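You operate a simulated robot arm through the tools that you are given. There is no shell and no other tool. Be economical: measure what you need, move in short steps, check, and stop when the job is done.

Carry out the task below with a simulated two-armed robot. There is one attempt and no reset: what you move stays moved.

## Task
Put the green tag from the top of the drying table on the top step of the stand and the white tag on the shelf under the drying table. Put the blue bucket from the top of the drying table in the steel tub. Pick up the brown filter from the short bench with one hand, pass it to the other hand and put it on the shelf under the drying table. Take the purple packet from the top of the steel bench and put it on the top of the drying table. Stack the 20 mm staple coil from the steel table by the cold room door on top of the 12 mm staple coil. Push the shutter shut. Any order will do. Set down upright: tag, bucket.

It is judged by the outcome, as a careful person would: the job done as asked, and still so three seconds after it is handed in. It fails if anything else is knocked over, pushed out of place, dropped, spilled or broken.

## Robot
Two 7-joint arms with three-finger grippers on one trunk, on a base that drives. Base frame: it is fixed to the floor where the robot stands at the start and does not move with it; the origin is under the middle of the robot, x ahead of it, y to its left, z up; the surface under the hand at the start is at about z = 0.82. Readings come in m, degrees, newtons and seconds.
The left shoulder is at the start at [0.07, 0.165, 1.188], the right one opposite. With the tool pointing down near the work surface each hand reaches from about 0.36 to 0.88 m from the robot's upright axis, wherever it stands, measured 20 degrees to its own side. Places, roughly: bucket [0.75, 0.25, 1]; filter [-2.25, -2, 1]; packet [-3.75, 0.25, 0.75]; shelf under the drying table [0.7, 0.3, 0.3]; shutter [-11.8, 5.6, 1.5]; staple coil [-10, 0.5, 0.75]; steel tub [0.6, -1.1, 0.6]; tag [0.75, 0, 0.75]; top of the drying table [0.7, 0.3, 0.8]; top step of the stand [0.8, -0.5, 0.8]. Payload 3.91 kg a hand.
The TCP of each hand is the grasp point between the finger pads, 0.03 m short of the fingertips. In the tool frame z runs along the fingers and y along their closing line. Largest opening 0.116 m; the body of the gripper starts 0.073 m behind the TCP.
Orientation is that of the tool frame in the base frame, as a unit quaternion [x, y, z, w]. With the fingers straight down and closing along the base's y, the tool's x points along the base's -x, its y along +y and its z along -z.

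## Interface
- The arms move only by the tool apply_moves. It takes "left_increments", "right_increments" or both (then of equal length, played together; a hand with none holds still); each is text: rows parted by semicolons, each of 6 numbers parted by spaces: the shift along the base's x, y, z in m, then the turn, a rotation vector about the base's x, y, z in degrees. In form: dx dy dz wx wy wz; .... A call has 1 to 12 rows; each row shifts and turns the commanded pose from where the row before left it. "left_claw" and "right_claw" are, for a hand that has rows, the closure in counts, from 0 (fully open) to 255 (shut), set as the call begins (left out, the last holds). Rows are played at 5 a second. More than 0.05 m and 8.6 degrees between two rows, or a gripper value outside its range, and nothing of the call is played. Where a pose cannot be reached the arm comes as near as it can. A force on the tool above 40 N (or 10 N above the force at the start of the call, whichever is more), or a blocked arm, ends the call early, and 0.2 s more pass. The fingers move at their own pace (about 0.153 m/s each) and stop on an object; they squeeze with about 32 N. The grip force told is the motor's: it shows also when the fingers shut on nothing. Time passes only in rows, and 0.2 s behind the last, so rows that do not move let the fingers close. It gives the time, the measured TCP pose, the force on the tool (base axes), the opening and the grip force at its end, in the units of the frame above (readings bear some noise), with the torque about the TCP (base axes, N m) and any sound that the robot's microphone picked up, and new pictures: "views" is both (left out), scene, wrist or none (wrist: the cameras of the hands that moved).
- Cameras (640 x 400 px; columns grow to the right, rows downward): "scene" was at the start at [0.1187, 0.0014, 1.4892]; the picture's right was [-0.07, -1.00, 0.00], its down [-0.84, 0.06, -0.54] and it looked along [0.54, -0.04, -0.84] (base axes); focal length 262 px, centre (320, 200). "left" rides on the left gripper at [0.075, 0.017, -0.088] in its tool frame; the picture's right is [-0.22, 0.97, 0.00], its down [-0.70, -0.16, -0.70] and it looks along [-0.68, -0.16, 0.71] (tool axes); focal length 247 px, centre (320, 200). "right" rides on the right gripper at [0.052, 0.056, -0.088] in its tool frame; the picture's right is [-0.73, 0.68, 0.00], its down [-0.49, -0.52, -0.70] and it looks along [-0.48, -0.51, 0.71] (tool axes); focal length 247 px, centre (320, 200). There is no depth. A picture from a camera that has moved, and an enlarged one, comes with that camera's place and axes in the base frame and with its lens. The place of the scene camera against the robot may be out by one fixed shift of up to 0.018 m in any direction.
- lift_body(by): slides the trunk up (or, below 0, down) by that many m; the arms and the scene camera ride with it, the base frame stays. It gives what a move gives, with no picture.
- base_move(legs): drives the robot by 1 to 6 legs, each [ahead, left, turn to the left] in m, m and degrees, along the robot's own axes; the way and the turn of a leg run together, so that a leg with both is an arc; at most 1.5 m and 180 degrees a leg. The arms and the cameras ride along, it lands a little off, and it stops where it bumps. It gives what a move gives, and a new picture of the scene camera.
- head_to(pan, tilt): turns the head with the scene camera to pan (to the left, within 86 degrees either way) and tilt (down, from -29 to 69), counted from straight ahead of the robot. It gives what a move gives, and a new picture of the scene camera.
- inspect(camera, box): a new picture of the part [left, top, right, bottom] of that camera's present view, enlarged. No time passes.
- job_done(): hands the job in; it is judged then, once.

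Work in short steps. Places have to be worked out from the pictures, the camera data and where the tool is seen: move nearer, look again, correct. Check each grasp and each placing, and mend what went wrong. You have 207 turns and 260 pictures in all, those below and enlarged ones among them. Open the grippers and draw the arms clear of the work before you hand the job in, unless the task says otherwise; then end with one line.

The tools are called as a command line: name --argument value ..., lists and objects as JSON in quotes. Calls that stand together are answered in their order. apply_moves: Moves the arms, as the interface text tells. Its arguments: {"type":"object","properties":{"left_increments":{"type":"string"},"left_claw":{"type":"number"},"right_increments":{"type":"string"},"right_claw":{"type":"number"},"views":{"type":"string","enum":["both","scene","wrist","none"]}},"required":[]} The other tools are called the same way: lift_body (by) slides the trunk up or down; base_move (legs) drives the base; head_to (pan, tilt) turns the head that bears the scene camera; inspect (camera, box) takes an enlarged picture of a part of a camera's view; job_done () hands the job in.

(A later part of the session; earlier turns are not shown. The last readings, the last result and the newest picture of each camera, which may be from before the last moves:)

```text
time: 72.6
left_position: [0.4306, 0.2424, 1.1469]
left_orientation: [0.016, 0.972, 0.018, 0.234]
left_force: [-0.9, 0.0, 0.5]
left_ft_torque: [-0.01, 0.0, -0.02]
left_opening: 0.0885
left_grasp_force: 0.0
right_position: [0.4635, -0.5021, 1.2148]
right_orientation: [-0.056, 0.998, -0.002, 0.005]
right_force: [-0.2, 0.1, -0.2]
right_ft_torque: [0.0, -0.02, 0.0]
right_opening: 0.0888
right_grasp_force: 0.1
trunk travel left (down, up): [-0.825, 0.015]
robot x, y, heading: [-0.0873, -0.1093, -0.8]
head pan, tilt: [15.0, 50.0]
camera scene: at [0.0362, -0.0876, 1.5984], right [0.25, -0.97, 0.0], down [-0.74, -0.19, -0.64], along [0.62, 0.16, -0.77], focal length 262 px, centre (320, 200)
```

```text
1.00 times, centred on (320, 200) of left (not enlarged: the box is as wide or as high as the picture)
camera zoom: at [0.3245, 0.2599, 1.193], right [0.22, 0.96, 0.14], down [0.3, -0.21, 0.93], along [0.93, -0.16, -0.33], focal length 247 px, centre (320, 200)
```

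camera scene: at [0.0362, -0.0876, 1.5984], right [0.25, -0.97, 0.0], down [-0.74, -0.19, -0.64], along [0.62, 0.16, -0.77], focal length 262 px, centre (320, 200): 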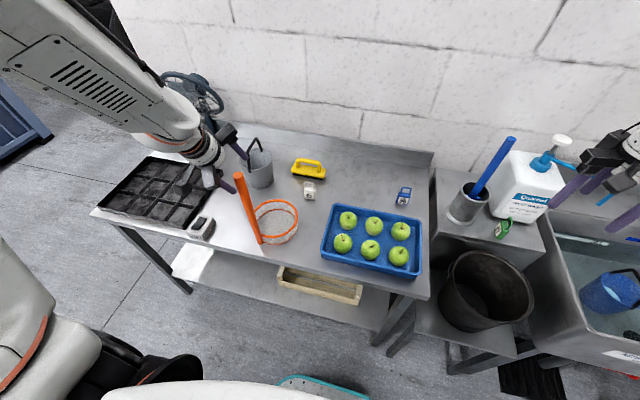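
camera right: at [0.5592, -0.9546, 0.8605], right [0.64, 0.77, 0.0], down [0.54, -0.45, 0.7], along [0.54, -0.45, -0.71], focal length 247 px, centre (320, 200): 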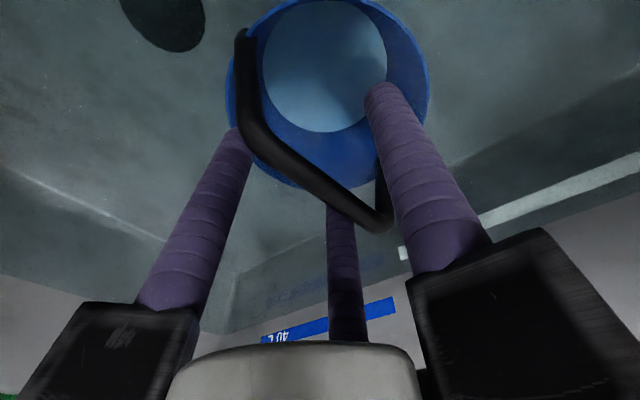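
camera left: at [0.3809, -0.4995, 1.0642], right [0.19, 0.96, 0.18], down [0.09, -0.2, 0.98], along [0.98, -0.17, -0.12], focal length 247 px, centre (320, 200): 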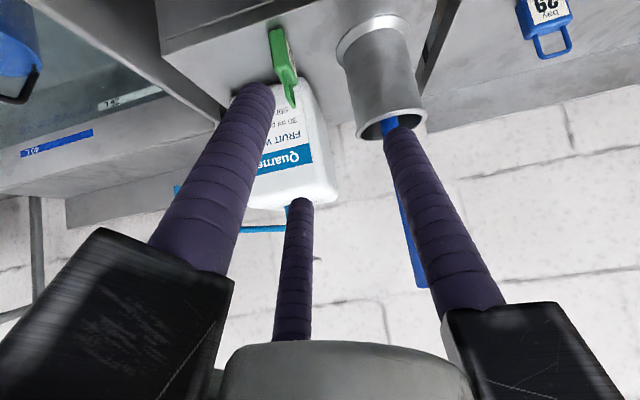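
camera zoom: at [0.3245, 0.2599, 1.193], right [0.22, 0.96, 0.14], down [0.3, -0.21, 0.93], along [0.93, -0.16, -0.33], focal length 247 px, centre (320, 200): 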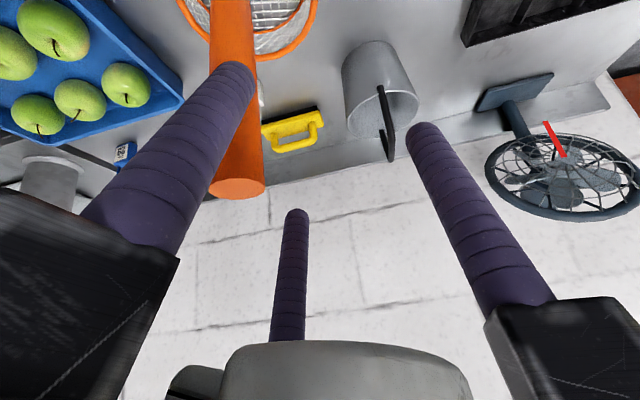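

The net handle's top is right at my finger (≈(0.42, 0.205, 1.14)). I withdraw back and up along the finger axis before anything else.

apply_moves --left_increments "-0.015 0 0.015 0 0 0;-0.02 0 0.02 0 0 0;-0.02 0 0.02 0 0 0" --views "wrist"

inspect --camera "scene" --box '[170, 120, 350, 270]'

```text
time: 73.4
left_position: [0.3813, 0.2423, 1.1965]
left_orientation: [0.01, 0.971, -0.009, 0.24]
left_force: [0.8, 0.0, -0.3]
left_ft_torque: [-0.01, -0.02, 0.0]
left_opening: 0.0889
left_grasp_force: 0.0
left hand out of reach, approached as far as the arm can: row 3
right_position: [0.4628, -0.5012, 1.2143]
right_orientation: [-0.056, 0.998, -0.002, 0.004]
right_force: [0.2, 0.5, -0.2]
right_ft_torque: [-0.01, 0.0, 0.02]
right_opening: 0.0885
right_grasp_force: 0.1
trunk travel left (down, up): [-0.825, 0.015]
robot x, y, heading: [-0.0887, -0.1112, -0.4]
head pan, tilt: [15.0, 50.0]
camera left: at [0.2745, 0.262, 1.2403], right [0.22, 0.97, 0.09], down [0.29, -0.16, 0.95], along [0.93, -0.18, -0.31], focal length 247 px, centre (320, 200)
```

left: 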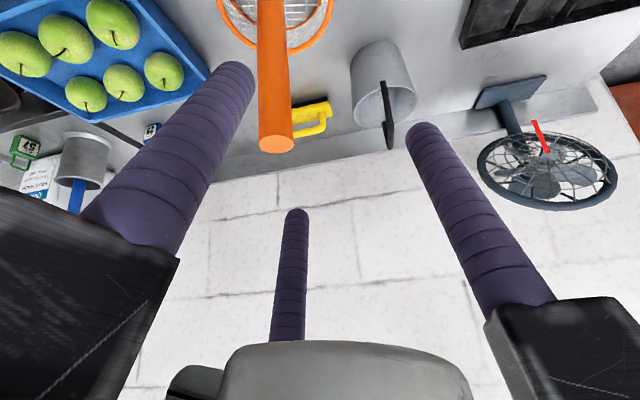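

```text
2.67 times, centred on (260, 195) of scene
camera zoom: at [0.0355, -0.0869, 1.5984], right [0.25, -0.97, 0.0], down [-0.74, -0.19, -0.64], along [0.62, 0.16, -0.77], focal length 699 px, centre (480, 213)
```

zoom: 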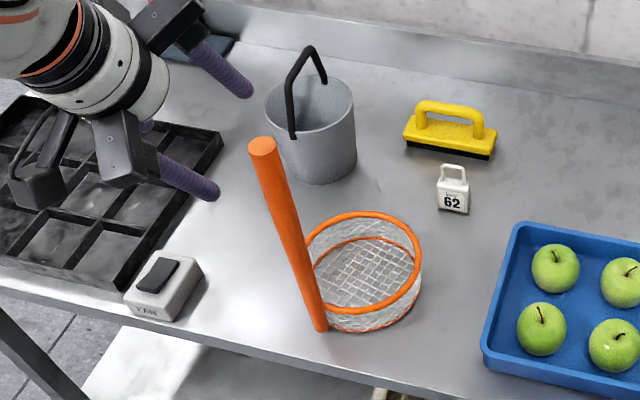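

The net hasn't moved; its handle top is at (0.42, 0.205, 1.14). I'll use the right hand for the white tag instead, approaching over the apples from the right, and park the left hand further left.

apply_moves --left_increments "0 0.03 0 0 0 0;0 0.03 0 0 0 0;0 0.03 0 0 0 0;0 0.03 0 0 0 0;0 0 0 0 0 0;0 0 0 0 0 0;0 0 0 0 0 0;0 0 0 0 0 0;0 0 0 0 0 0;0 0 0 0 0 0;0 0 0 0 0 0;0 0 0 0 0 0" --right_increments "0 0.045 -0.005 0 -2.5 -0.6;0 0.045 -0.005 0 -2.5 -0.6;0 0.045 -0.005 0 -2.5 -0.6;0 0.045 -0.005 0 -2.5 -0.6;0.01 0.045 -0.005 0 -2.5 -0.6;0.01 0.045 -0.005 0 -2.5 -0.6;0.01 0.045 -0.005 0 -2.5 -0.6;0.01 0.045 -0.005 0 -2.5 -0.6;0.01 0.045 -0.01 0 -2.5 -0.6;0.01 0.045 -0.01 0 -2.5 -0.6;0.01 0.045 -0.01 0 -2.5 -0.5;0.01 0.045 -0.01 0 -2.5 0" --views "both"

```text
time: 76.2
left_position: [0.3799, 0.3686, 1.1978]
left_orientation: [0.016, 0.972, 0.018, 0.234]
left_force: [0.3, -0.4, 0.3]
left_ft_torque: [0.0, 0.02, 0.01]
left_opening: 0.0888
left_grasp_force: 0.0
right_position: [0.5736, 0.0114, 1.1825]
right_orientation: [0.049, 0.962, 0.025, 0.269]
right_force: [-0.1, 0.1, 0.4]
right_ft_torque: [-0.02, 0.0, -0.01]
right_opening: 0.0888
right_grasp_force: 0.1
trunk travel left (down, up): [-0.825, 0.015]
robot x, y, heading: [-0.0853, -0.1118, -0.8]
head pan, tilt: [15.0, 50.0]
stopped in row 12 (right hand): the arm was blocked; the commanded pose is now the measured one
camera scene: at [0.0355, -0.0876, 1.5985], right [0.25, -0.97, 0.0], down [-0.74, -0.19, -0.64], along [0.62, 0.16, -0.77], focal length 262 px, centre (320, 200)
camera right: at [0.4875, 0.0717, 1.2352], right [0.68, 0.6, 0.43], down [0.01, -0.59, 0.81], along [0.74, -0.54, -0.4], focal length 247 px, centre (320, 200)
camera left: at [0.2729, 0.3848, 1.2432], right [0.22, 0.96, 0.14], down [0.3, -0.21, 0.93], along [0.93, -0.16, -0.33], focal length 247 px, centre (320, 200)
```

scene: 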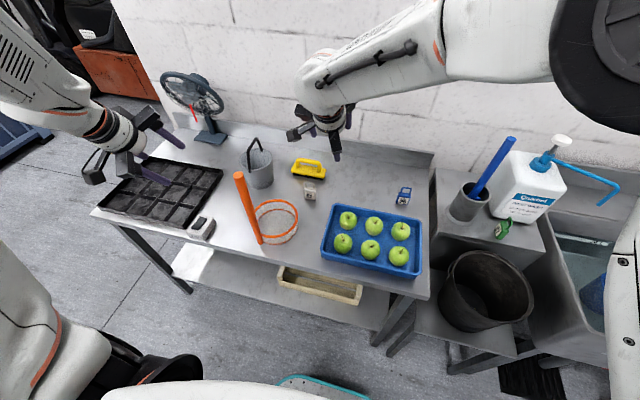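
right: 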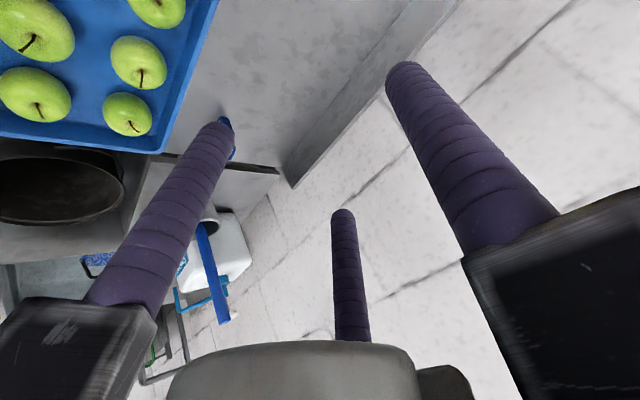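
left: 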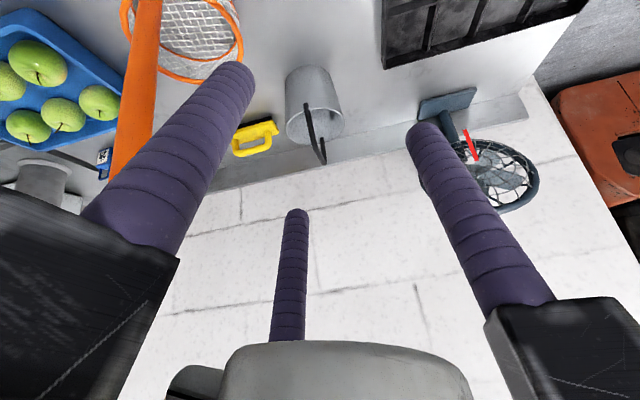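

The right arm is cramped reaching across. I move it back to its own side, then drive left so the tag lies right in front of it.

apply_moves --right_increments "0 -0.04 0 0 0 0;0 -0.045 0 0 0 0;0 -0.045 0 0 0 0;0 -0.045 0 0 0 0;0 -0.045 0 0 0 0;0 -0.02 0 0 0 0" --views "none"

```text
time: 77.6
left_position: [0.3809, 0.3664, 1.1975]
left_orientation: [0.015, 0.972, 0.019, 0.233]
left_force: [-0.2, 0.2, -0.4]
left_ft_torque: [-0.02, 0.01, 0.01]
left_opening: 0.0891
left_grasp_force: 0.0
right_position: [0.575, -0.2283, 1.1807]
right_orientation: [0.048, 0.962, 0.023, 0.269]
right_force: [0.9, -0.1, 0.0]
right_ft_torque: [0.0, 0.01, 0.03]
right_opening: 0.0887
right_grasp_force: 0.1
trunk travel left (down, up): [-0.825, 0.015]
robot x, y, heading: [-0.0879, -0.1147, -0.6]
head pan, tilt: [15.0, 50.0]
```

base_move --legs '[[0, 0.33, 0]]'

head_to --pan -5 --tilt 50

```text
time: 79.8
left_position: [0.3817, 0.6943, 1.1979]
left_orientation: [0.014, 0.972, 0.021, 0.234]
left_force: [-0.4, 0.2, 0.0]
left_ft_torque: [0.02, 0.04, 0.01]
left_opening: 0.0886
left_grasp_force: 0.0
right_position: [0.5767, 0.1001, 1.1804]
right_orientation: [0.046, 0.962, 0.025, 0.269]
right_force: [-0.7, -0.3, -0.1]
right_ft_torque: [0.02, 0.02, 0.0]
right_opening: 0.0887
right_grasp_force: 0.1
trunk travel left (down, up): [-0.825, 0.015]
robot x, y, heading: [-0.0842, 0.2105, -0.6]
head pan, tilt: [15.0, 50.0]
camera scene: at [0.0389, 0.237, 1.5984], right [0.25, -0.97, 0.0], down [-0.74, -0.19, -0.64], along [0.62, 0.16, -0.77], focal length 262 px, centre (320, 200)
```

scene: 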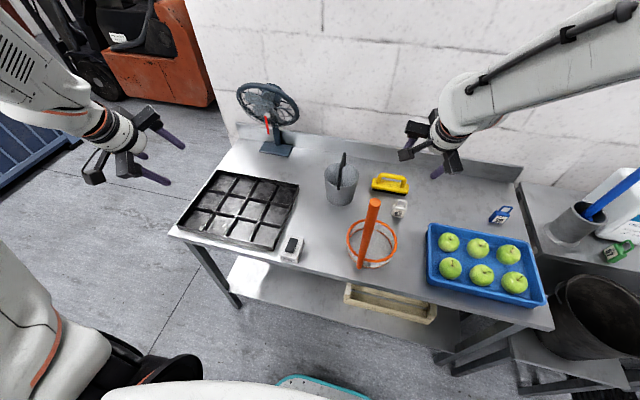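

```text
time: 80.6
left_position: [0.384, 0.696, 1.1965]
left_orientation: [0.014, 0.972, 0.019, 0.234]
left_force: [-0.4, -0.5, -0.8]
left_ft_torque: [-0.06, 0.01, -0.02]
left_opening: 0.0886
left_grasp_force: 0.0
right_position: [0.5763, 0.1028, 1.1812]
right_orientation: [0.045, 0.962, 0.024, 0.268]
right_force: [0.0, 0.1, 0.8]
right_ft_torque: [0.0, 0.0, -0.03]
right_opening: 0.089
right_grasp_force: 0.0
trunk travel left (down, up): [-0.825, 0.015]
robot x, y, heading: [-0.0859, 0.2141, -0.2]
head pan, tilt: [-5.0, 50.0]
camera scene: at [0.0411, 0.2135, 1.5984], right [-0.09, -1.0, 0.0], down [-0.76, 0.07, -0.64], along [0.64, -0.06, -0.77], focal length 262 px, centre (320, 200)
```

scene: 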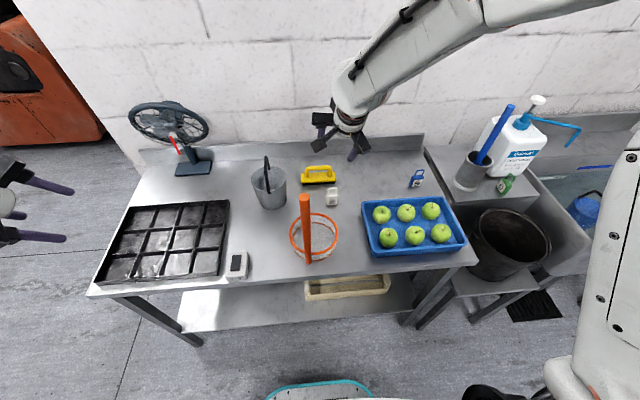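

Now bring the right hand down and forward toward the white tag and look with its camera.

apply_moves --right_increments "0.01 0 -0.04 0 0 0;0.01 0 -0.04 0 0 0;0.01 0 -0.04 0 0 0;0.01 0 -0.04 0 0 0;0 0 -0.03 0 0 0;0 0 0 0 0 0" --right_claw 30 --views "both"

```text
time: 82.0
left_position: [0.3821, 0.695, 1.1977]
left_orientation: [0.014, 0.972, 0.02, 0.233]
left_force: [0.4, -0.3, -0.6]
left_ft_torque: [0.0, -0.02, 0.03]
left_opening: 0.0886
left_grasp_force: 0.1
right_position: [0.6158, 0.1022, 0.9896]
right_orientation: [0.044, 0.962, 0.025, 0.269]
right_force: [0.1, 0.7, 0.4]
right_ft_torque: [0.0, 0.0, 0.03]
right_opening: 0.1022
right_grasp_force: 0.1
trunk travel left (down, up): [-0.825, 0.015]
robot x, y, heading: [-0.0829, 0.2143, -0.1]
head pan, tilt: [-5.0, 50.0]
camera scene: at [0.0401, 0.2122, 1.5985], right [-0.09, -1.0, 0.0], down [-0.76, 0.07, -0.64], along [0.64, -0.06, -0.77], focal length 262 px, centre (320, 200)
camera right: at [0.5294, 0.1617, 1.0415], right [0.67, 0.6, 0.43], down [0.01, -0.58, 0.81], along [0.74, -0.54, -0.4], focal length 247 px, centre (320, 200)
```

scene: 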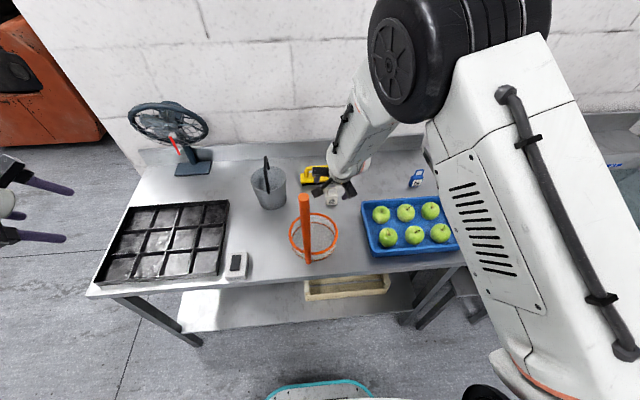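
right: 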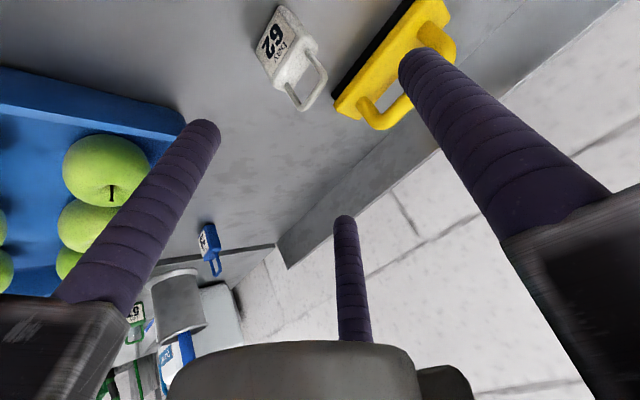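

White tag at ≈(0.663, 0.106). Move in with moderately open fingers.

apply_moves --right_increments "0.01 0.003 -0.03 0 0 0;0.015 0 -0.03 0 0 0;0.01 0 -0.03 0 0 0;0.005 0 -0.02 0 0 0;0 0 0 0 0 0" --right_claw 75 --views "wrist"

```text
time: 83.2
left_position: [0.3812, 0.6939, 1.1974]
left_orientation: [0.014, 0.972, 0.02, 0.234]
left_force: [-0.5, -0.2, 0.3]
left_ft_torque: [-0.03, -0.03, -0.02]
left_opening: 0.0888
left_grasp_force: 0.1
right_position: [0.6555, 0.1053, 0.8803]
right_orientation: [0.045, 0.962, 0.024, 0.269]
right_force: [-0.1, -0.3, 1.3]
right_ft_torque: [0.02, -0.03, 0.01]
right_opening: 0.0819
right_grasp_force: 0.0
trunk travel left (down, up): [-0.825, 0.015]
robot x, y, heading: [-0.0823, 0.2181, -0.7]
head pan, tilt: [-5.0, 50.0]
camera right: at [0.5696, 0.1652, 0.9324], right [0.67, 0.6, 0.43], down [0.01, -0.58, 0.81], along [0.74, -0.54, -0.4], focal length 247 px, centre (320, 200)
```

right: 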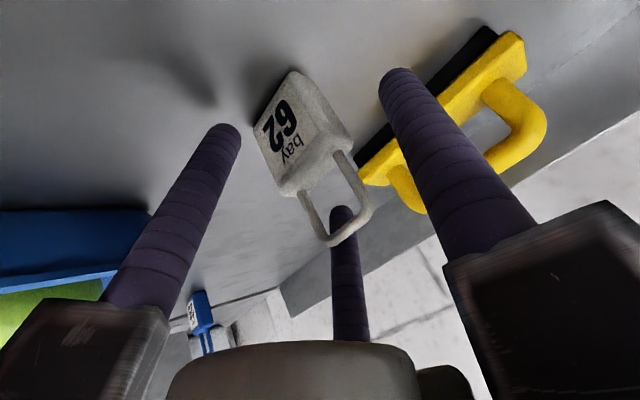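

Tag is centred between the fingers. Lower 12 mm and close.

apply_moves --right_increments "-0.002 0.001 -0.012 0 0 0;0 0 0 0 0 0" --views "none"

apply_moves --right_increments "0 0 0 0 0 0;0 0 0 0 0 0;0 0 0 0 0 0" --right_claw 255 --views "wrist"

```text
time: 83.8
left_position: [0.3806, 0.6956, 1.1989]
left_orientation: [0.015, 0.972, 0.02, 0.235]
left_force: [0.0, 0.6, -0.3]
left_ft_torque: [0.01, 0.01, 0.02]
left_opening: 0.0886
left_grasp_force: 0.1
right_position: [0.6537, 0.1063, 0.8704]
right_orientation: [0.046, 0.961, 0.024, 0.27]
right_force: [-3.7, -1.7, 15.4]
right_ft_torque: [-0.43, 0.64, 0.07]
right_opening: 0.0802
right_grasp_force: 0.0
trunk travel left (down, up): [-0.825, 0.015]
robot x, y, heading: [-0.0837, 0.2095, -0.2]
head pan, tilt: [-5.0, 50.0]
```

```text
time: 84.6
left_position: [0.3829, 0.696, 1.1966]
left_orientation: [0.015, 0.972, 0.02, 0.234]
left_force: [0.5, 0.1, 0.5]
left_ft_torque: [0.02, -0.02, 0.0]
left_opening: 0.0887
left_grasp_force: 0.0
right_position: [0.6533, 0.1078, 0.8665]
right_orientation: [0.044, 0.962, 0.025, 0.268]
right_force: [-0.5, -0.2, 1.3]
right_ft_torque: [-0.02, 0.01, 0.0]
right_opening: 0.0241
right_grasp_force: 31.8
trunk travel left (down, up): [-0.825, 0.015]
robot x, y, heading: [-0.0817, 0.2127, -0.4]
head pan, tilt: [-5.0, 50.0]
camera right: at [0.5674, 0.1668, 0.9196], right [0.67, 0.6, 0.42], down [0.01, -0.58, 0.81], along [0.74, -0.54, -0.4], focal length 247 px, centre (320, 200)
```

right: 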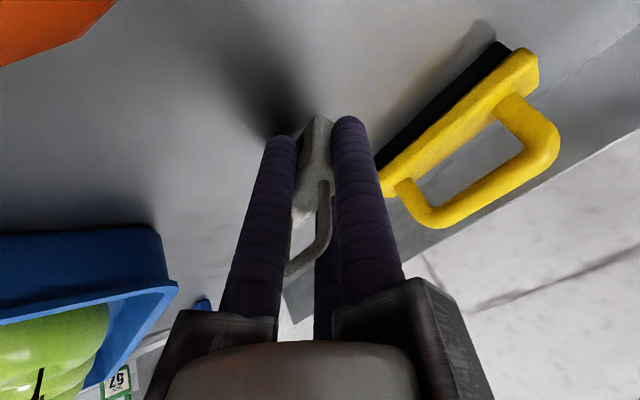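

It gripped at 24 mm, so the tag turned between the fingers. Lift a little and inspect its attitude.

apply_moves --right_increments "0 0 0.02 0 0 0;0 0 0.03 0 0 0;0 0 0.03 0 0 0;0 0 0.03 0 0 0" --views "both"

inspect --camera "right" --box '[230, 80, 430, 300]'

inspect --camera "scene" --box '[270, 150, 400, 280]'

```text
time: 85.6
left_position: [0.3814, 0.6954, 1.1974]
left_orientation: [0.015, 0.972, 0.02, 0.234]
left_force: [0.2, 1.1, -0.5]
left_ft_torque: [-0.01, -0.01, 0.04]
left_opening: 0.0888
left_grasp_force: 0.1
right_position: [0.6523, 0.107, 0.9759]
right_orientation: [0.045, 0.962, 0.024, 0.269]
right_force: [0.1, 0.1, 0.4]
right_ft_torque: [0.0, -0.03, -0.01]
right_opening: 0.0242
right_grasp_force: 31.7
trunk travel left (down, up): [-0.825, 0.015]
robot x, y, heading: [-0.0813, 0.2158, -0.3]
head pan, tilt: [-5.0, 50.0]
camera scene: at [0.04, 0.2123, 1.5984], right [-0.09, -1.0, 0.0], down [-0.76, 0.07, -0.64], along [0.64, -0.06, -0.77], focal length 262 px, centre (320, 200)
camera right: at [0.5664, 0.1664, 1.0288], right [0.67, 0.6, 0.42], down [0.01, -0.58, 0.81], along [0.74, -0.54, -0.4], focal length 247 px, centre (320, 200)
```

scene: 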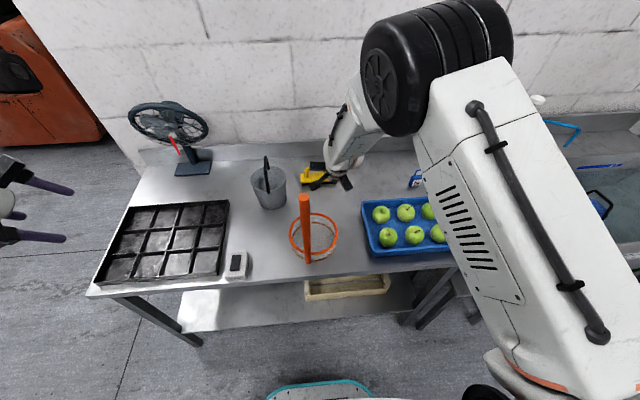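
right: 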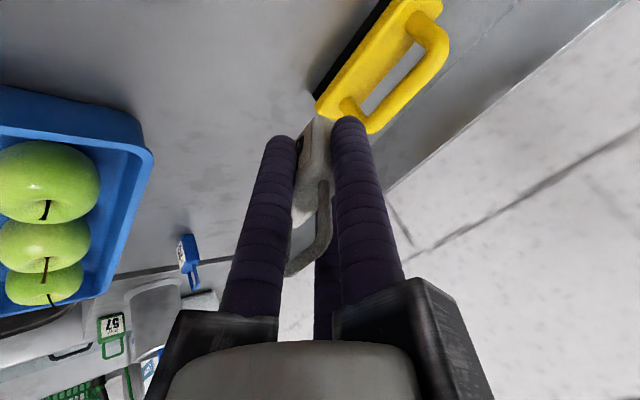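

```text
1.82 times, centred on (330, 190) of right
camera zoom: at [0.5664, 0.1664, 1.0288], right [0.67, 0.6, 0.42], down [0.01, -0.58, 0.81], along [0.74, -0.54, -0.4], focal length 449 px, centre (302, 218)
```

zoom: 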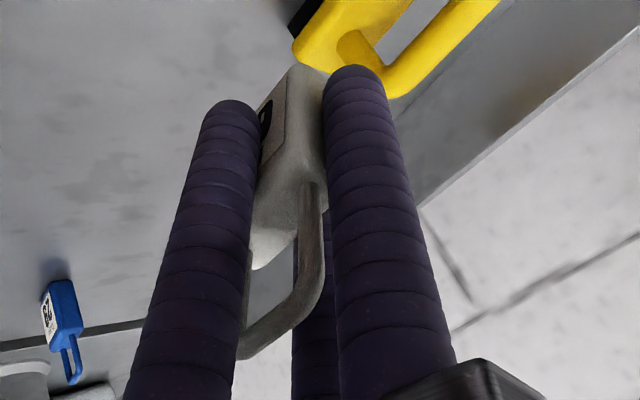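

```text
3.08 times, centred on (335, 215) of scene
camera zoom: at [0.04, 0.2123, 1.5984], right [-0.09, -1.0, 0.0], down [-0.76, 0.07, -0.64], along [0.64, -0.06, -0.77], focal length 806 px, centre (274, 154)
```

zoom: 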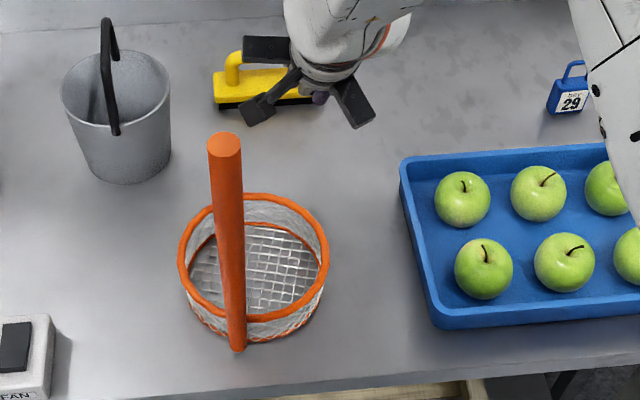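

I can't be sure of the tag's tilt from here. I turn the left hand so its camera looks across at the right hand from the side.

apply_moves --left_increments "0 0 0 0 0 -8;0 0 0 0 0 -8;0 0 0 0 0 -8;0 0 0 0 0 -8;0 0 0 0 0 -8;0 0 0 0 0 -8;0 0 0 0 0 -8" --views "wrist"

```text
time: 87.2
left_position: [0.3804, 0.696, 1.1948]
left_orientation: [0.47, 0.851, -0.093, 0.216]
left_force: [-0.6, -0.2, 0.1]
left_ft_torque: [0.01, -0.04, -0.01]
left_opening: 0.0888
left_grasp_force: 0.1
right_position: [0.6544, 0.1068, 0.9756]
right_orientation: [0.045, 0.962, 0.024, 0.269]
right_force: [0.1, -0.1, -0.5]
right_ft_torque: [-0.02, -0.02, -0.01]
right_opening: 0.0244
right_grasp_force: 31.9
trunk travel left (down, up): [-0.825, 0.015]
robot x, y, heading: [-0.0823, 0.2109, -0.4]
head pan, tilt: [-5.0, 50.0]
camera left: at [0.3365, 0.7937, 1.2424], right [0.92, 0.36, 0.14], down [0.0, -0.36, 0.93], along [0.39, -0.86, -0.33], focal length 247 px, centre (320, 200)
```

left: 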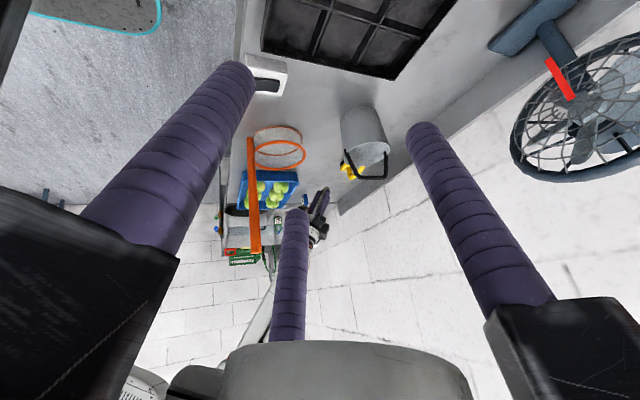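

inspect --camera "left" --box '[270, 170, 350, 250]'

```text
5.00 times, centred on (310, 210) of left
camera zoom: at [0.3365, 0.7937, 1.2424], right [0.92, 0.36, 0.14], down [0.0, -0.36, 0.93], along [0.39, -0.86, -0.33], focal length 1235 px, centre (370, 150)
```

zoom: 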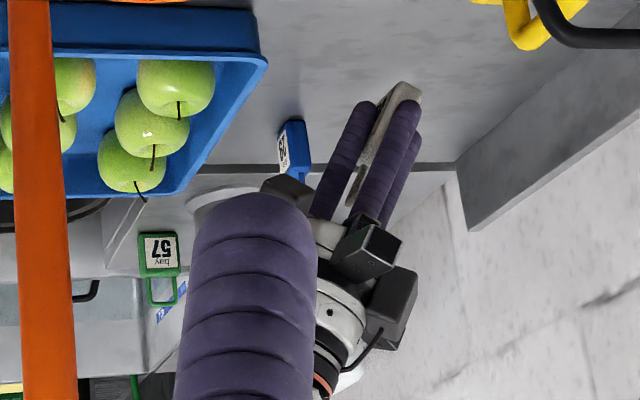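

Now clear: the white tag is aligned with the tilted fingers. I'll make the hand vertical, set the tag back down upright at its old spot, then regrip with a tilted hand as I did with the green one.

apply_moves --right_increments "0.004 0 0 0 8 0;0.003 0 0 0 8 0;0.003 0 0 0 8 0;0 0 0 0 7.2 0;0 0 -0.03 0 0 0;0 0 -0.03 0 0 0;0 0 0 0 0 0" --views "wrist"

inspect --camera "left" --box '[270, 150, 370, 250]'

```text
time: 88.8
left_position: [0.3813, 0.6949, 1.1967]
left_orientation: [0.469, 0.852, -0.092, 0.216]
left_force: [-0.2, 0.0, 1.0]
left_ft_torque: [0.04, 0.02, 0.0]
left_opening: 0.0887
left_grasp_force: 0.1
right_position: [0.6646, 0.107, 0.9167]
right_orientation: [0.051, 0.999, 0.01, 0.0]
right_force: [-0.4, -0.5, -0.1]
right_ft_torque: [0.01, -0.04, -0.02]
right_opening: 0.0238
right_grasp_force: 31.7
trunk travel left (down, up): [-0.825, 0.015]
robot x, y, heading: [-0.0808, 0.2129, -0.3]
head pan, tilt: [-5.0, 50.0]
camera right: at [0.6176, 0.1659, 1.007], right [0.8, 0.6, 0.01], down [0.43, -0.58, 0.69], along [0.42, -0.54, -0.73], focal length 247 px, centre (320, 200)
```

right: 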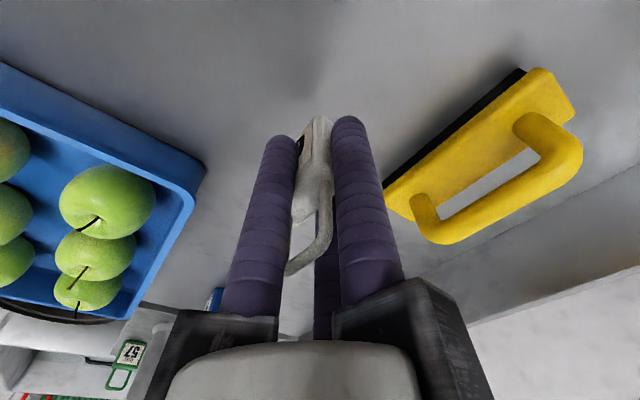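

```text
4.00 times, centred on (320, 200) of left
camera zoom: at [0.3359, 0.7927, 1.2431], right [0.92, 0.36, 0.14], down [0.0, -0.36, 0.93], along [0.39, -0.86, -0.33], focal length 988 px, centre (320, 200)
```

zoom: 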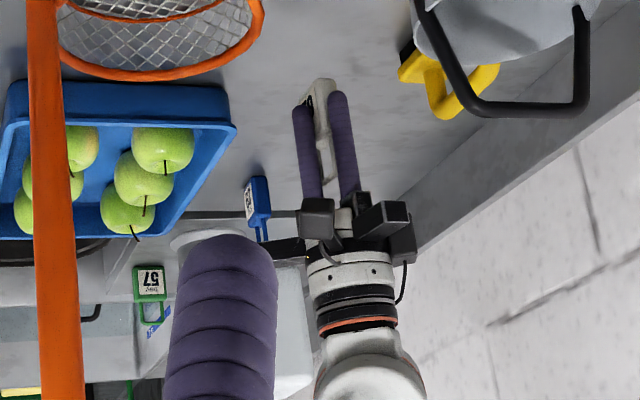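

The tag is now upright with the vertical hand. Lower to contact.

apply_moves --right_increments "0 0 -0.025 0 0 0;0 0 -0.015 0 0 0;0 0 -0.006 0 0 0;0 0 -0.004 0 0 0;0 0 -0.004 0 0 0;0 0 0 0 0 0" --views "none"

```text
time: 90.2
left_position: [0.3799, 0.6967, 1.1972]
left_orientation: [0.469, 0.851, -0.092, 0.217]
left_force: [-0.1, -0.3, 0.0]
left_ft_torque: [-0.01, 0.02, 0.01]
left_opening: 0.0885
left_grasp_force: 0.1
right_position: [0.6645, 0.1064, 0.8683]
right_orientation: [0.051, 0.999, 0.011, 0.003]
right_force: [2.3, 0.4, 19.6]
right_ft_torque: [-0.6, -0.06, 0.09]
right_opening: 0.024
right_grasp_force: 32.2
trunk travel left (down, up): [-0.825, 0.015]
robot x, y, heading: [-0.0863, 0.2159, -0.6]
head pan, tilt: [-5.0, 50.0]
```

apply_moves --right_increments "0 0 0.002 0 0 0;0 0 0 0 0 0" --views "none"

apply_moves --right_increments "0 0 0 0 0 0;0 0 0 0 0 0;0 0 0 0 0 0" --right_claw 125 --views "wrist"

inspect --camera "left" --box '[270, 150, 370, 250]'

```text
time: 90.8
left_position: [0.3806, 0.6965, 1.1985]
left_orientation: [0.469, 0.851, -0.093, 0.216]
left_force: [-1.0, -0.6, 0.0]
left_ft_torque: [-0.03, 0.03, 0.01]
left_opening: 0.0886
left_grasp_force: 0.0
right_position: [0.6639, 0.106, 0.8685]
right_orientation: [0.05, 0.999, 0.01, 0.002]
right_force: [6.7, 2.5, 19.9]
right_ft_torque: [-0.58, -0.23, 0.25]
right_opening: 0.0241
right_grasp_force: 31.9
trunk travel left (down, up): [-0.825, 0.015]
robot x, y, heading: [-0.0825, 0.2137, -0.5]
head pan, tilt: [-5.0, 50.0]
```

```text
time: 91.6
left_position: [0.3816, 0.6957, 1.1964]
left_orientation: [0.469, 0.851, -0.093, 0.215]
left_force: [0.4, 0.3, 0.0]
left_ft_torque: [-0.02, 0.01, -0.01]
left_opening: 0.0886
left_grasp_force: 0.1
right_position: [0.6645, 0.104, 0.8661]
right_orientation: [0.051, 0.999, 0.01, -0.001]
right_force: [1.2, -0.9, 0.0]
right_ft_torque: [0.0, -0.01, -0.03]
right_opening: 0.0593
right_grasp_force: 0.1
trunk travel left (down, up): [-0.825, 0.015]
robot x, y, heading: [-0.0835, 0.2139, -0.6]
head pan, tilt: [-5.0, 50.0]
camera right: at [0.6179, 0.1654, 0.9548], right [0.8, 0.6, 0.01], down [0.43, -0.58, 0.69], along [0.42, -0.54, -0.73], focal length 247 px, centre (320, 200)
```

right: 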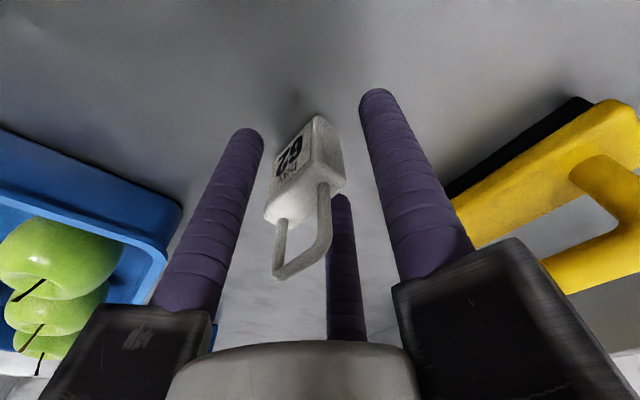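

```text
4.00 times, centred on (320, 200) of left
camera zoom: at [0.3365, 0.7926, 1.2429], right [0.92, 0.36, 0.14], down [0.0, -0.36, 0.93], along [0.39, -0.86, -0.33], focal length 988 px, centre (320, 200)
```

zoom: 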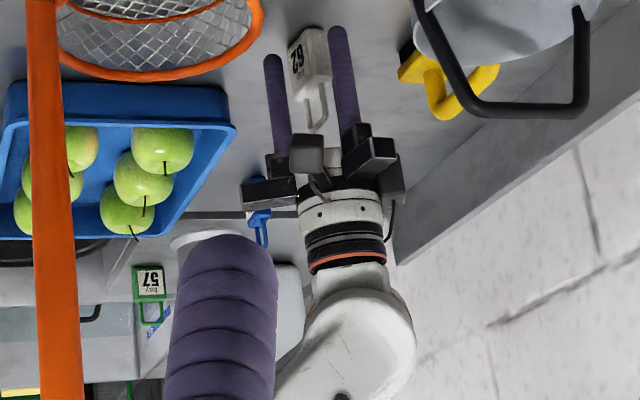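

The tag is standing. Raise slightly, tilt the hand 35° about the grasp point and regrip.

apply_moves --right_increments "0 0 0.006 0 0 0;0 0.001 0 0 -8 0;0 0 0 0 -8 0;0 0 0 0 -8 0;0 0 0 0 -8 0;0 0 0 0 -4 0;0 0 0 0 0 0" --views "wrist"

```text
time: 93.2
left_position: [0.3821, 0.6951, 1.1973]
left_orientation: [0.47, 0.851, -0.094, 0.215]
left_force: [-1.1, 0.3, -1.0]
left_ft_torque: [-0.03, 0.03, 0.05]
left_opening: 0.0886
left_grasp_force: 0.1
right_position: [0.6642, 0.1064, 0.872]
right_orientation: [0.045, 0.949, 0.026, 0.31]
right_force: [0.3, -0.2, 0.1]
right_ft_torque: [0.0, 0.0, 0.01]
right_opening: 0.0593
right_grasp_force: 1.0
trunk travel left (down, up): [-0.825, 0.015]
robot x, y, heading: [-0.0847, 0.2162, -0.3]
head pan, tilt: [-5.0, 50.0]
camera right: at [0.5741, 0.1665, 0.9171], right [0.64, 0.6, 0.48], down [-0.06, -0.58, 0.81], along [0.77, -0.54, -0.34], focal length 247 px, centre (320, 200)
```

right: 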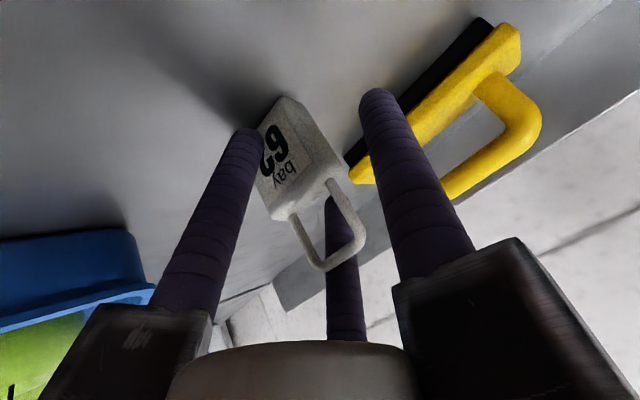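

The tag's faces are turned relative to my fingers. I return to vertical and re-measure its yaw before gripping.

apply_moves --right_increments "0 0 0 0 8 0;0 0 0 0 8 0;0 0 0 0 8 0;0 0 0 0 8 0;0 0 0.03 0 4 0;0 0 0.03 0 0 0;0 0 0.03 0 0 0" --right_claw 60 --views "wrist"

inspect --camera "right" --box '[240, 20, 400, 180]'

```text
time: 94.8
left_position: [0.3827, 0.6948, 1.1969]
left_orientation: [0.469, 0.851, -0.092, 0.215]
left_force: [0.5, -0.2, -0.8]
left_ft_torque: [0.0, 0.0, 0.03]
left_opening: 0.0888
left_grasp_force: 0.0
right_position: [0.6644, 0.107, 0.9627]
right_orientation: [0.051, 0.999, 0.01, 0.0]
right_force: [0.3, 0.2, -0.3]
right_ft_torque: [0.0, 0.0, 0.0]
right_opening: 0.0889
right_grasp_force: 0.1
trunk travel left (down, up): [-0.825, 0.015]
robot x, y, heading: [-0.08, 0.2144, -0.3]
head pan, tilt: [-5.0, 50.0]
camera right: at [0.6178, 0.1664, 1.0525], right [0.8, 0.6, 0.01], down [0.43, -0.58, 0.69], along [0.42, -0.54, -0.73], focal length 247 px, centre (320, 200)
```

right: 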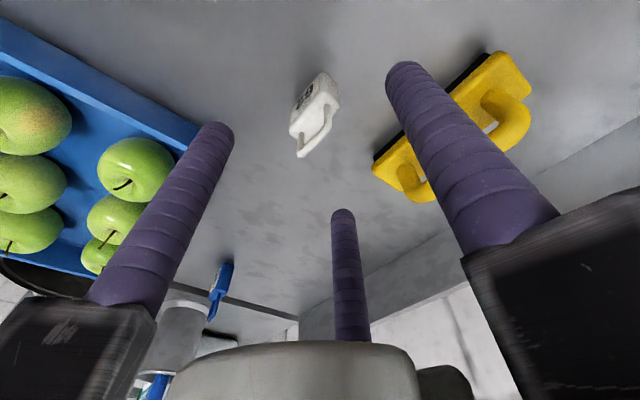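

```text
2.50 times, centred on (320, 100) of right
camera zoom: at [0.6178, 0.1664, 1.0525], right [0.8, 0.6, 0.01], down [0.43, -0.58, 0.69], along [0.42, -0.54, -0.73], focal length 617 px, centre (320, 450)
```

zoom: 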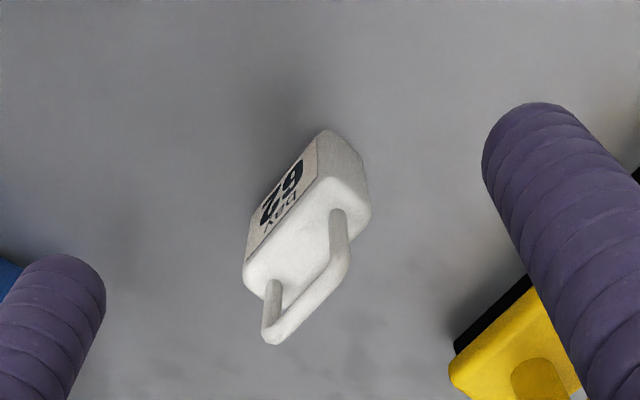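

The tag's width axis is ~14° off my closing line, centre (0.669, 0.093). I align to grip across its width with a vertical hand.

apply_moves --right_increments "0.002 -0.007 0 0 0 -7;0.002 -0.006 0 0 0 -7;0 0 -0.03 0 0 0;0 0 -0.03 0 0 0;0 0 -0.022 0 0 0;0 0 0 0 0 0" --views "wrist"

inspect --camera "right" --box '[220, 60, 420, 260]'

```text
time: 96.2
left_position: [0.3822, 0.6952, 1.1974]
left_orientation: [0.469, 0.851, -0.093, 0.215]
left_force: [0.3, 0.1, 0.6]
left_ft_torque: [0.0, 0.02, -0.03]
left_opening: 0.0887
left_grasp_force: 0.1
right_position: [0.6689, 0.0931, 0.8788]
right_orientation: [0.172, 0.985, 0.011, 0.001]
right_force: [-0.6, 0.1, 0.3]
right_ft_torque: [-0.01, -0.01, -0.03]
right_opening: 0.0887
right_grasp_force: 0.0
trunk travel left (down, up): [-0.825, 0.015]
robot x, y, heading: [-0.0838, 0.2159, -0.5]
head pan, tilt: [-5.0, 50.0]
camera right: at [0.6389, 0.1634, 0.9676], right [0.92, 0.39, 0.01], down [0.28, -0.67, 0.69], along [0.28, -0.63, -0.73], focal length 247 px, centre (320, 200)
```

right: 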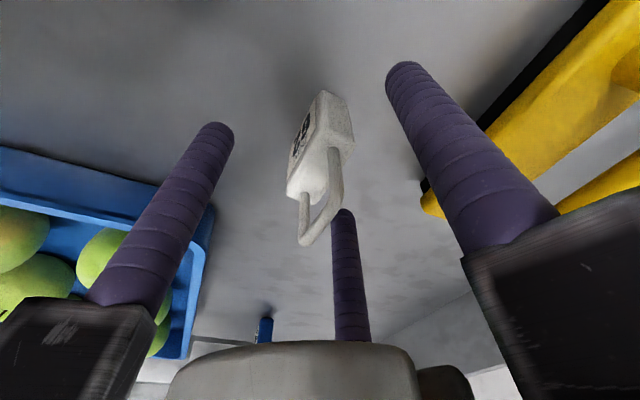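

```text
2.00 times, centred on (320, 160) of right
camera zoom: at [0.6389, 0.1634, 0.9676], right [0.92, 0.39, 0.01], down [0.28, -0.67, 0.69], along [0.28, -0.63, -0.73], focal length 494 px, centre (320, 280)
```

zoom: 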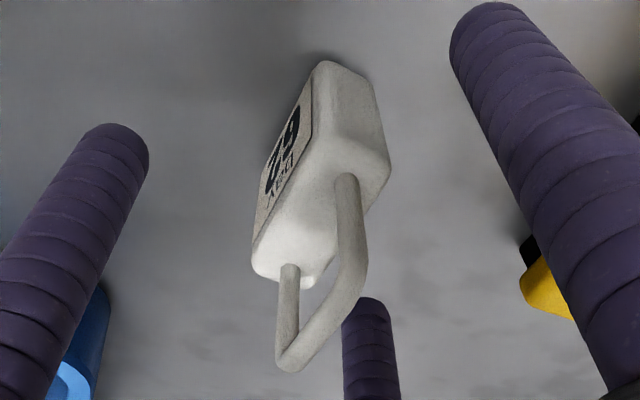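

Aligned now across the width. Lower 1 cm and close.

apply_moves --right_increments "0 0 -0.01 0 0 0;0 0 0 0 0 0" --views "none"

apply_moves --right_increments "0 0 0 0 0 0;0 0 0 0 0 0;0 0 0 0 0 0" --right_claw 255 --views "wrist"

inspect --camera "right" --box '[220, 60, 420, 260]'

```text
time: 96.8
left_position: [0.3813, 0.6956, 1.1961]
left_orientation: [0.47, 0.851, -0.093, 0.216]
left_force: [-0.3, 0.0, 0.2]
left_ft_torque: [0.02, 0.03, 0.01]
left_opening: 0.0888
left_grasp_force: 0.1
right_position: [0.669, 0.095, 0.8684]
right_orientation: [0.172, 0.985, 0.01, 0.002]
right_force: [0.1, 1.1, 0.3]
right_ft_torque: [0.01, 0.01, 0.02]
right_opening: 0.0886
right_grasp_force: 0.0
trunk travel left (down, up): [-0.825, 0.015]
robot x, y, heading: [-0.084, 0.214, -0.3]
head pan, tilt: [-5.0, 50.0]
```

```text
time: 97.6
left_position: [0.3819, 0.6957, 1.1981]
left_orientation: [0.468, 0.852, -0.093, 0.216]
left_force: [0.2, 0.8, -0.7]
left_ft_torque: [-0.05, 0.03, -0.03]
left_opening: 0.0889
left_grasp_force: 0.0
right_position: [0.669, 0.095, 0.8685]
right_orientation: [0.172, 0.985, 0.011, 0.001]
right_force: [0.7, 0.0, 1.5]
right_ft_torque: [0.0, -0.01, 0.0]
right_opening: 0.0304
right_grasp_force: 31.5
trunk travel left (down, up): [-0.825, 0.015]
robot x, y, heading: [-0.0863, 0.2145, -0.5]
head pan, tilt: [-5.0, 50.0]
camera right: at [0.6388, 0.1635, 0.9584], right [0.92, 0.39, 0.01], down [0.28, -0.67, 0.69], along [0.28, -0.63, -0.73], focal length 247 px, centre (320, 200)
```

right: 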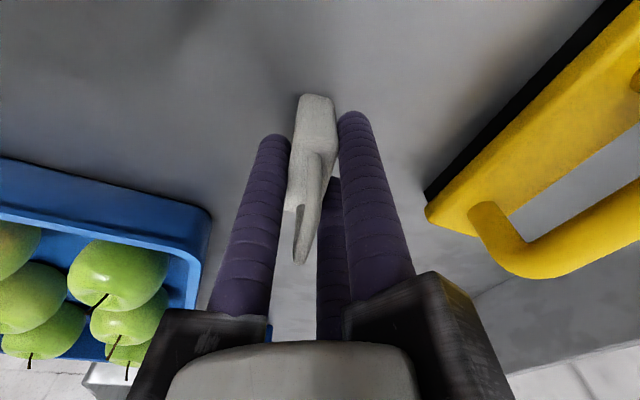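

```text
2.00 times, centred on (320, 160) of right
camera zoom: at [0.6388, 0.1635, 0.9584], right [0.92, 0.39, 0.01], down [0.28, -0.67, 0.69], along [0.28, -0.63, -0.73], focal length 494 px, centre (320, 280)
```

zoom: 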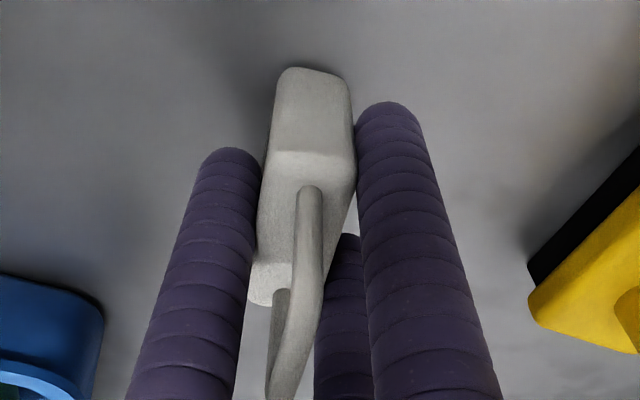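

I now understand the hand: one finger at +y opposes a pair at −y, so the tag must be held by its broad faces. I open, turn the hand 70° so the fingers face those broad sides, and regrip.

apply_moves --right_increments "0 0 0 0 0 0;0 0 0 0 0 0;-0.003 -0.001 0 0 0 0;-0.004 -0.002 0 0 0 0;0 0 0.02 0 0 0;0 0 0.03 0 0 0" --right_claw 60 --views "wrist"

inspect --camera "right" --box '[220, 40, 420, 240]'

```text
time: 99.0
left_position: [0.3809, 0.6959, 1.1975]
left_orientation: [0.469, 0.851, -0.092, 0.216]
left_force: [-0.2, -0.1, 0.3]
left_ft_torque: [-0.03, -0.01, 0.01]
left_opening: 0.0891
left_grasp_force: 0.0
right_position: [0.661, 0.0899, 0.921]
right_orientation: [0.173, 0.985, 0.012, 0.001]
right_force: [-0.1, -0.8, 0.4]
right_ft_torque: [0.0, -0.02, -0.04]
right_opening: 0.0889
right_grasp_force: 0.0
trunk travel left (down, up): [-0.825, 0.015]
robot x, y, heading: [-0.0811, 0.213, -0.4]
head pan, tilt: [-5.0, 50.0]
camera right: at [0.6294, 0.1599, 1.0097], right [0.92, 0.39, 0.01], down [0.28, -0.67, 0.69], along [0.28, -0.63, -0.73], focal length 247 px, centre (320, 200)
```

right: 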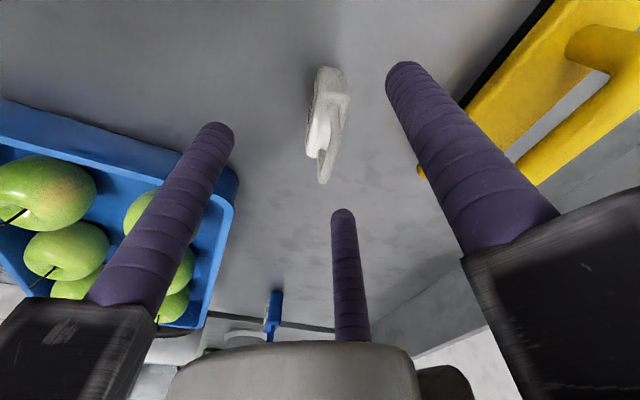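

```text
2.00 times, centred on (320, 140) of right
camera zoom: at [0.6294, 0.1599, 1.0097], right [0.92, 0.39, 0.01], down [0.28, -0.67, 0.69], along [0.28, -0.63, -0.73], focal length 494 px, centre (320, 320)
```

zoom: 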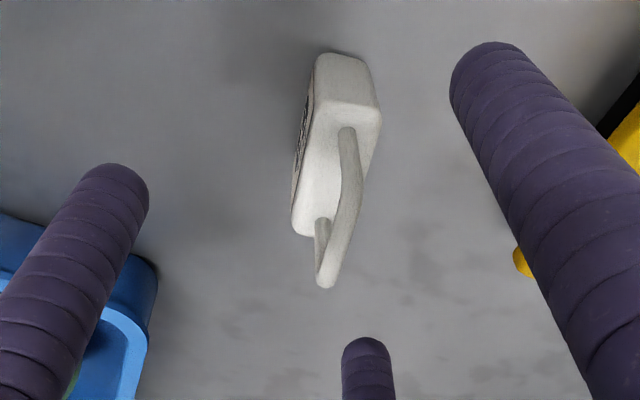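

Tag centre (0.664, 0.0915), width along y. Turn the hand −66°, then descend.

apply_moves --right_increments "0.003 0.001 0 0 0 -8.2;0 0 0 0 0 -8.2;0 0 0 0 0 -8.2;0 0 0 0 0 -8.2;0 0 0 0 0 -8.2;0 0 0 0 0 -8.3;0 0 0 0 0 -8.3;0 0 0 0 0 -8.4;0 0 0 0 0 0" --views "wrist"

```text
time: 101.0
left_position: [0.3811, 0.6956, 1.1979]
left_orientation: [0.469, 0.851, -0.093, 0.216]
left_force: [-0.7, -0.1, -0.7]
left_ft_torque: [0.02, 0.0, -0.03]
left_opening: 0.0885
left_grasp_force: 0.0
right_position: [0.665, 0.0919, 0.921]
right_orientation: [0.681, 0.732, 0.008, 0.007]
right_force: [0.0, -0.4, -0.3]
right_ft_torque: [0.0, 0.03, 0.04]
right_opening: 0.0887
right_grasp_force: 0.0
trunk travel left (down, up): [-0.825, 0.015]
robot x, y, heading: [-0.0864, 0.2169, -0.4]
head pan, tilt: [-5.0, 50.0]
camera right: at [0.7151, 0.1486, 1.0095], right [0.73, -0.68, 0.01], down [-0.5, -0.52, 0.69], along [-0.46, -0.51, -0.73], focal length 247 px, centre (320, 200)
```

right: 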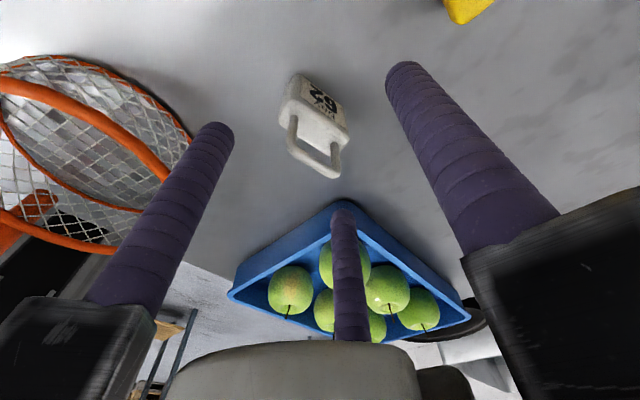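

Descend and close on the broad faces.

apply_moves --right_increments "0 0 -0.03 0 0 0;0 0 -0.023 0 0 0;0 0 0 0 0 0" --right_claw 75 --views "none"

apply_moves --right_increments "0 0 0 0 0 0;0 0 0 0 0 0;0 0 0 0 0 0" --right_claw 255 --views "wrist"

```text
time: 101.8
left_position: [0.3816, 0.6938, 1.197]
left_orientation: [0.469, 0.852, -0.091, 0.216]
left_force: [1.0, 0.5, 0.6]
left_ft_torque: [0.0, -0.02, 0.01]
left_opening: 0.0888
left_grasp_force: 0.0
right_position: [0.6639, 0.093, 0.8662]
right_orientation: [0.681, 0.732, 0.008, 0.007]
right_force: [-0.6, 0.0, 0.0]
right_ft_torque: [-0.01, -0.01, -0.01]
right_opening: 0.0821
right_grasp_force: 0.0
trunk travel left (down, up): [-0.825, 0.015]
robot x, y, heading: [-0.083, 0.2176, -0.3]
head pan, tilt: [-5.0, 50.0]
```

```text
time: 102.6
left_position: [0.3819, 0.695, 1.1966]
left_orientation: [0.469, 0.852, -0.093, 0.215]
left_force: [-0.3, 0.0, 1.1]
left_ft_torque: [0.01, -0.03, -0.02]
left_opening: 0.0887
left_grasp_force: 0.0
right_position: [0.665, 0.0932, 0.8661]
right_orientation: [0.681, 0.732, 0.008, 0.007]
right_force: [0.1, -0.3, 0.3]
right_ft_torque: [0.05, -0.01, 0.0]
right_opening: 0.025
right_grasp_force: 32.0
trunk travel left (down, up): [-0.825, 0.015]
robot x, y, heading: [-0.0851, 0.2155, -0.3]
head pan, tilt: [-5.0, 50.0]
camera right: at [0.7154, 0.1495, 0.9555], right [0.73, -0.68, 0.01], down [-0.5, -0.53, 0.69], along [-0.46, -0.51, -0.73], focal length 247 px, centre (320, 200)
```

right: 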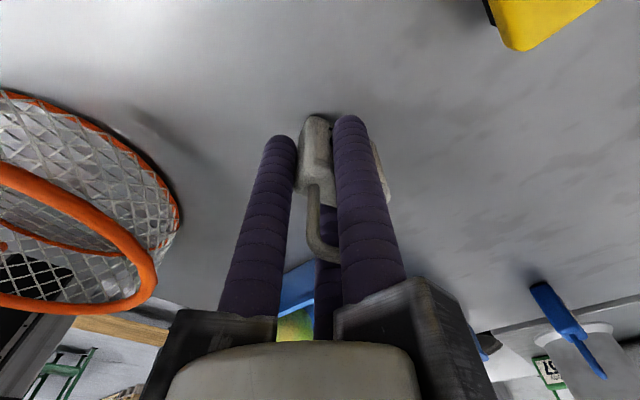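

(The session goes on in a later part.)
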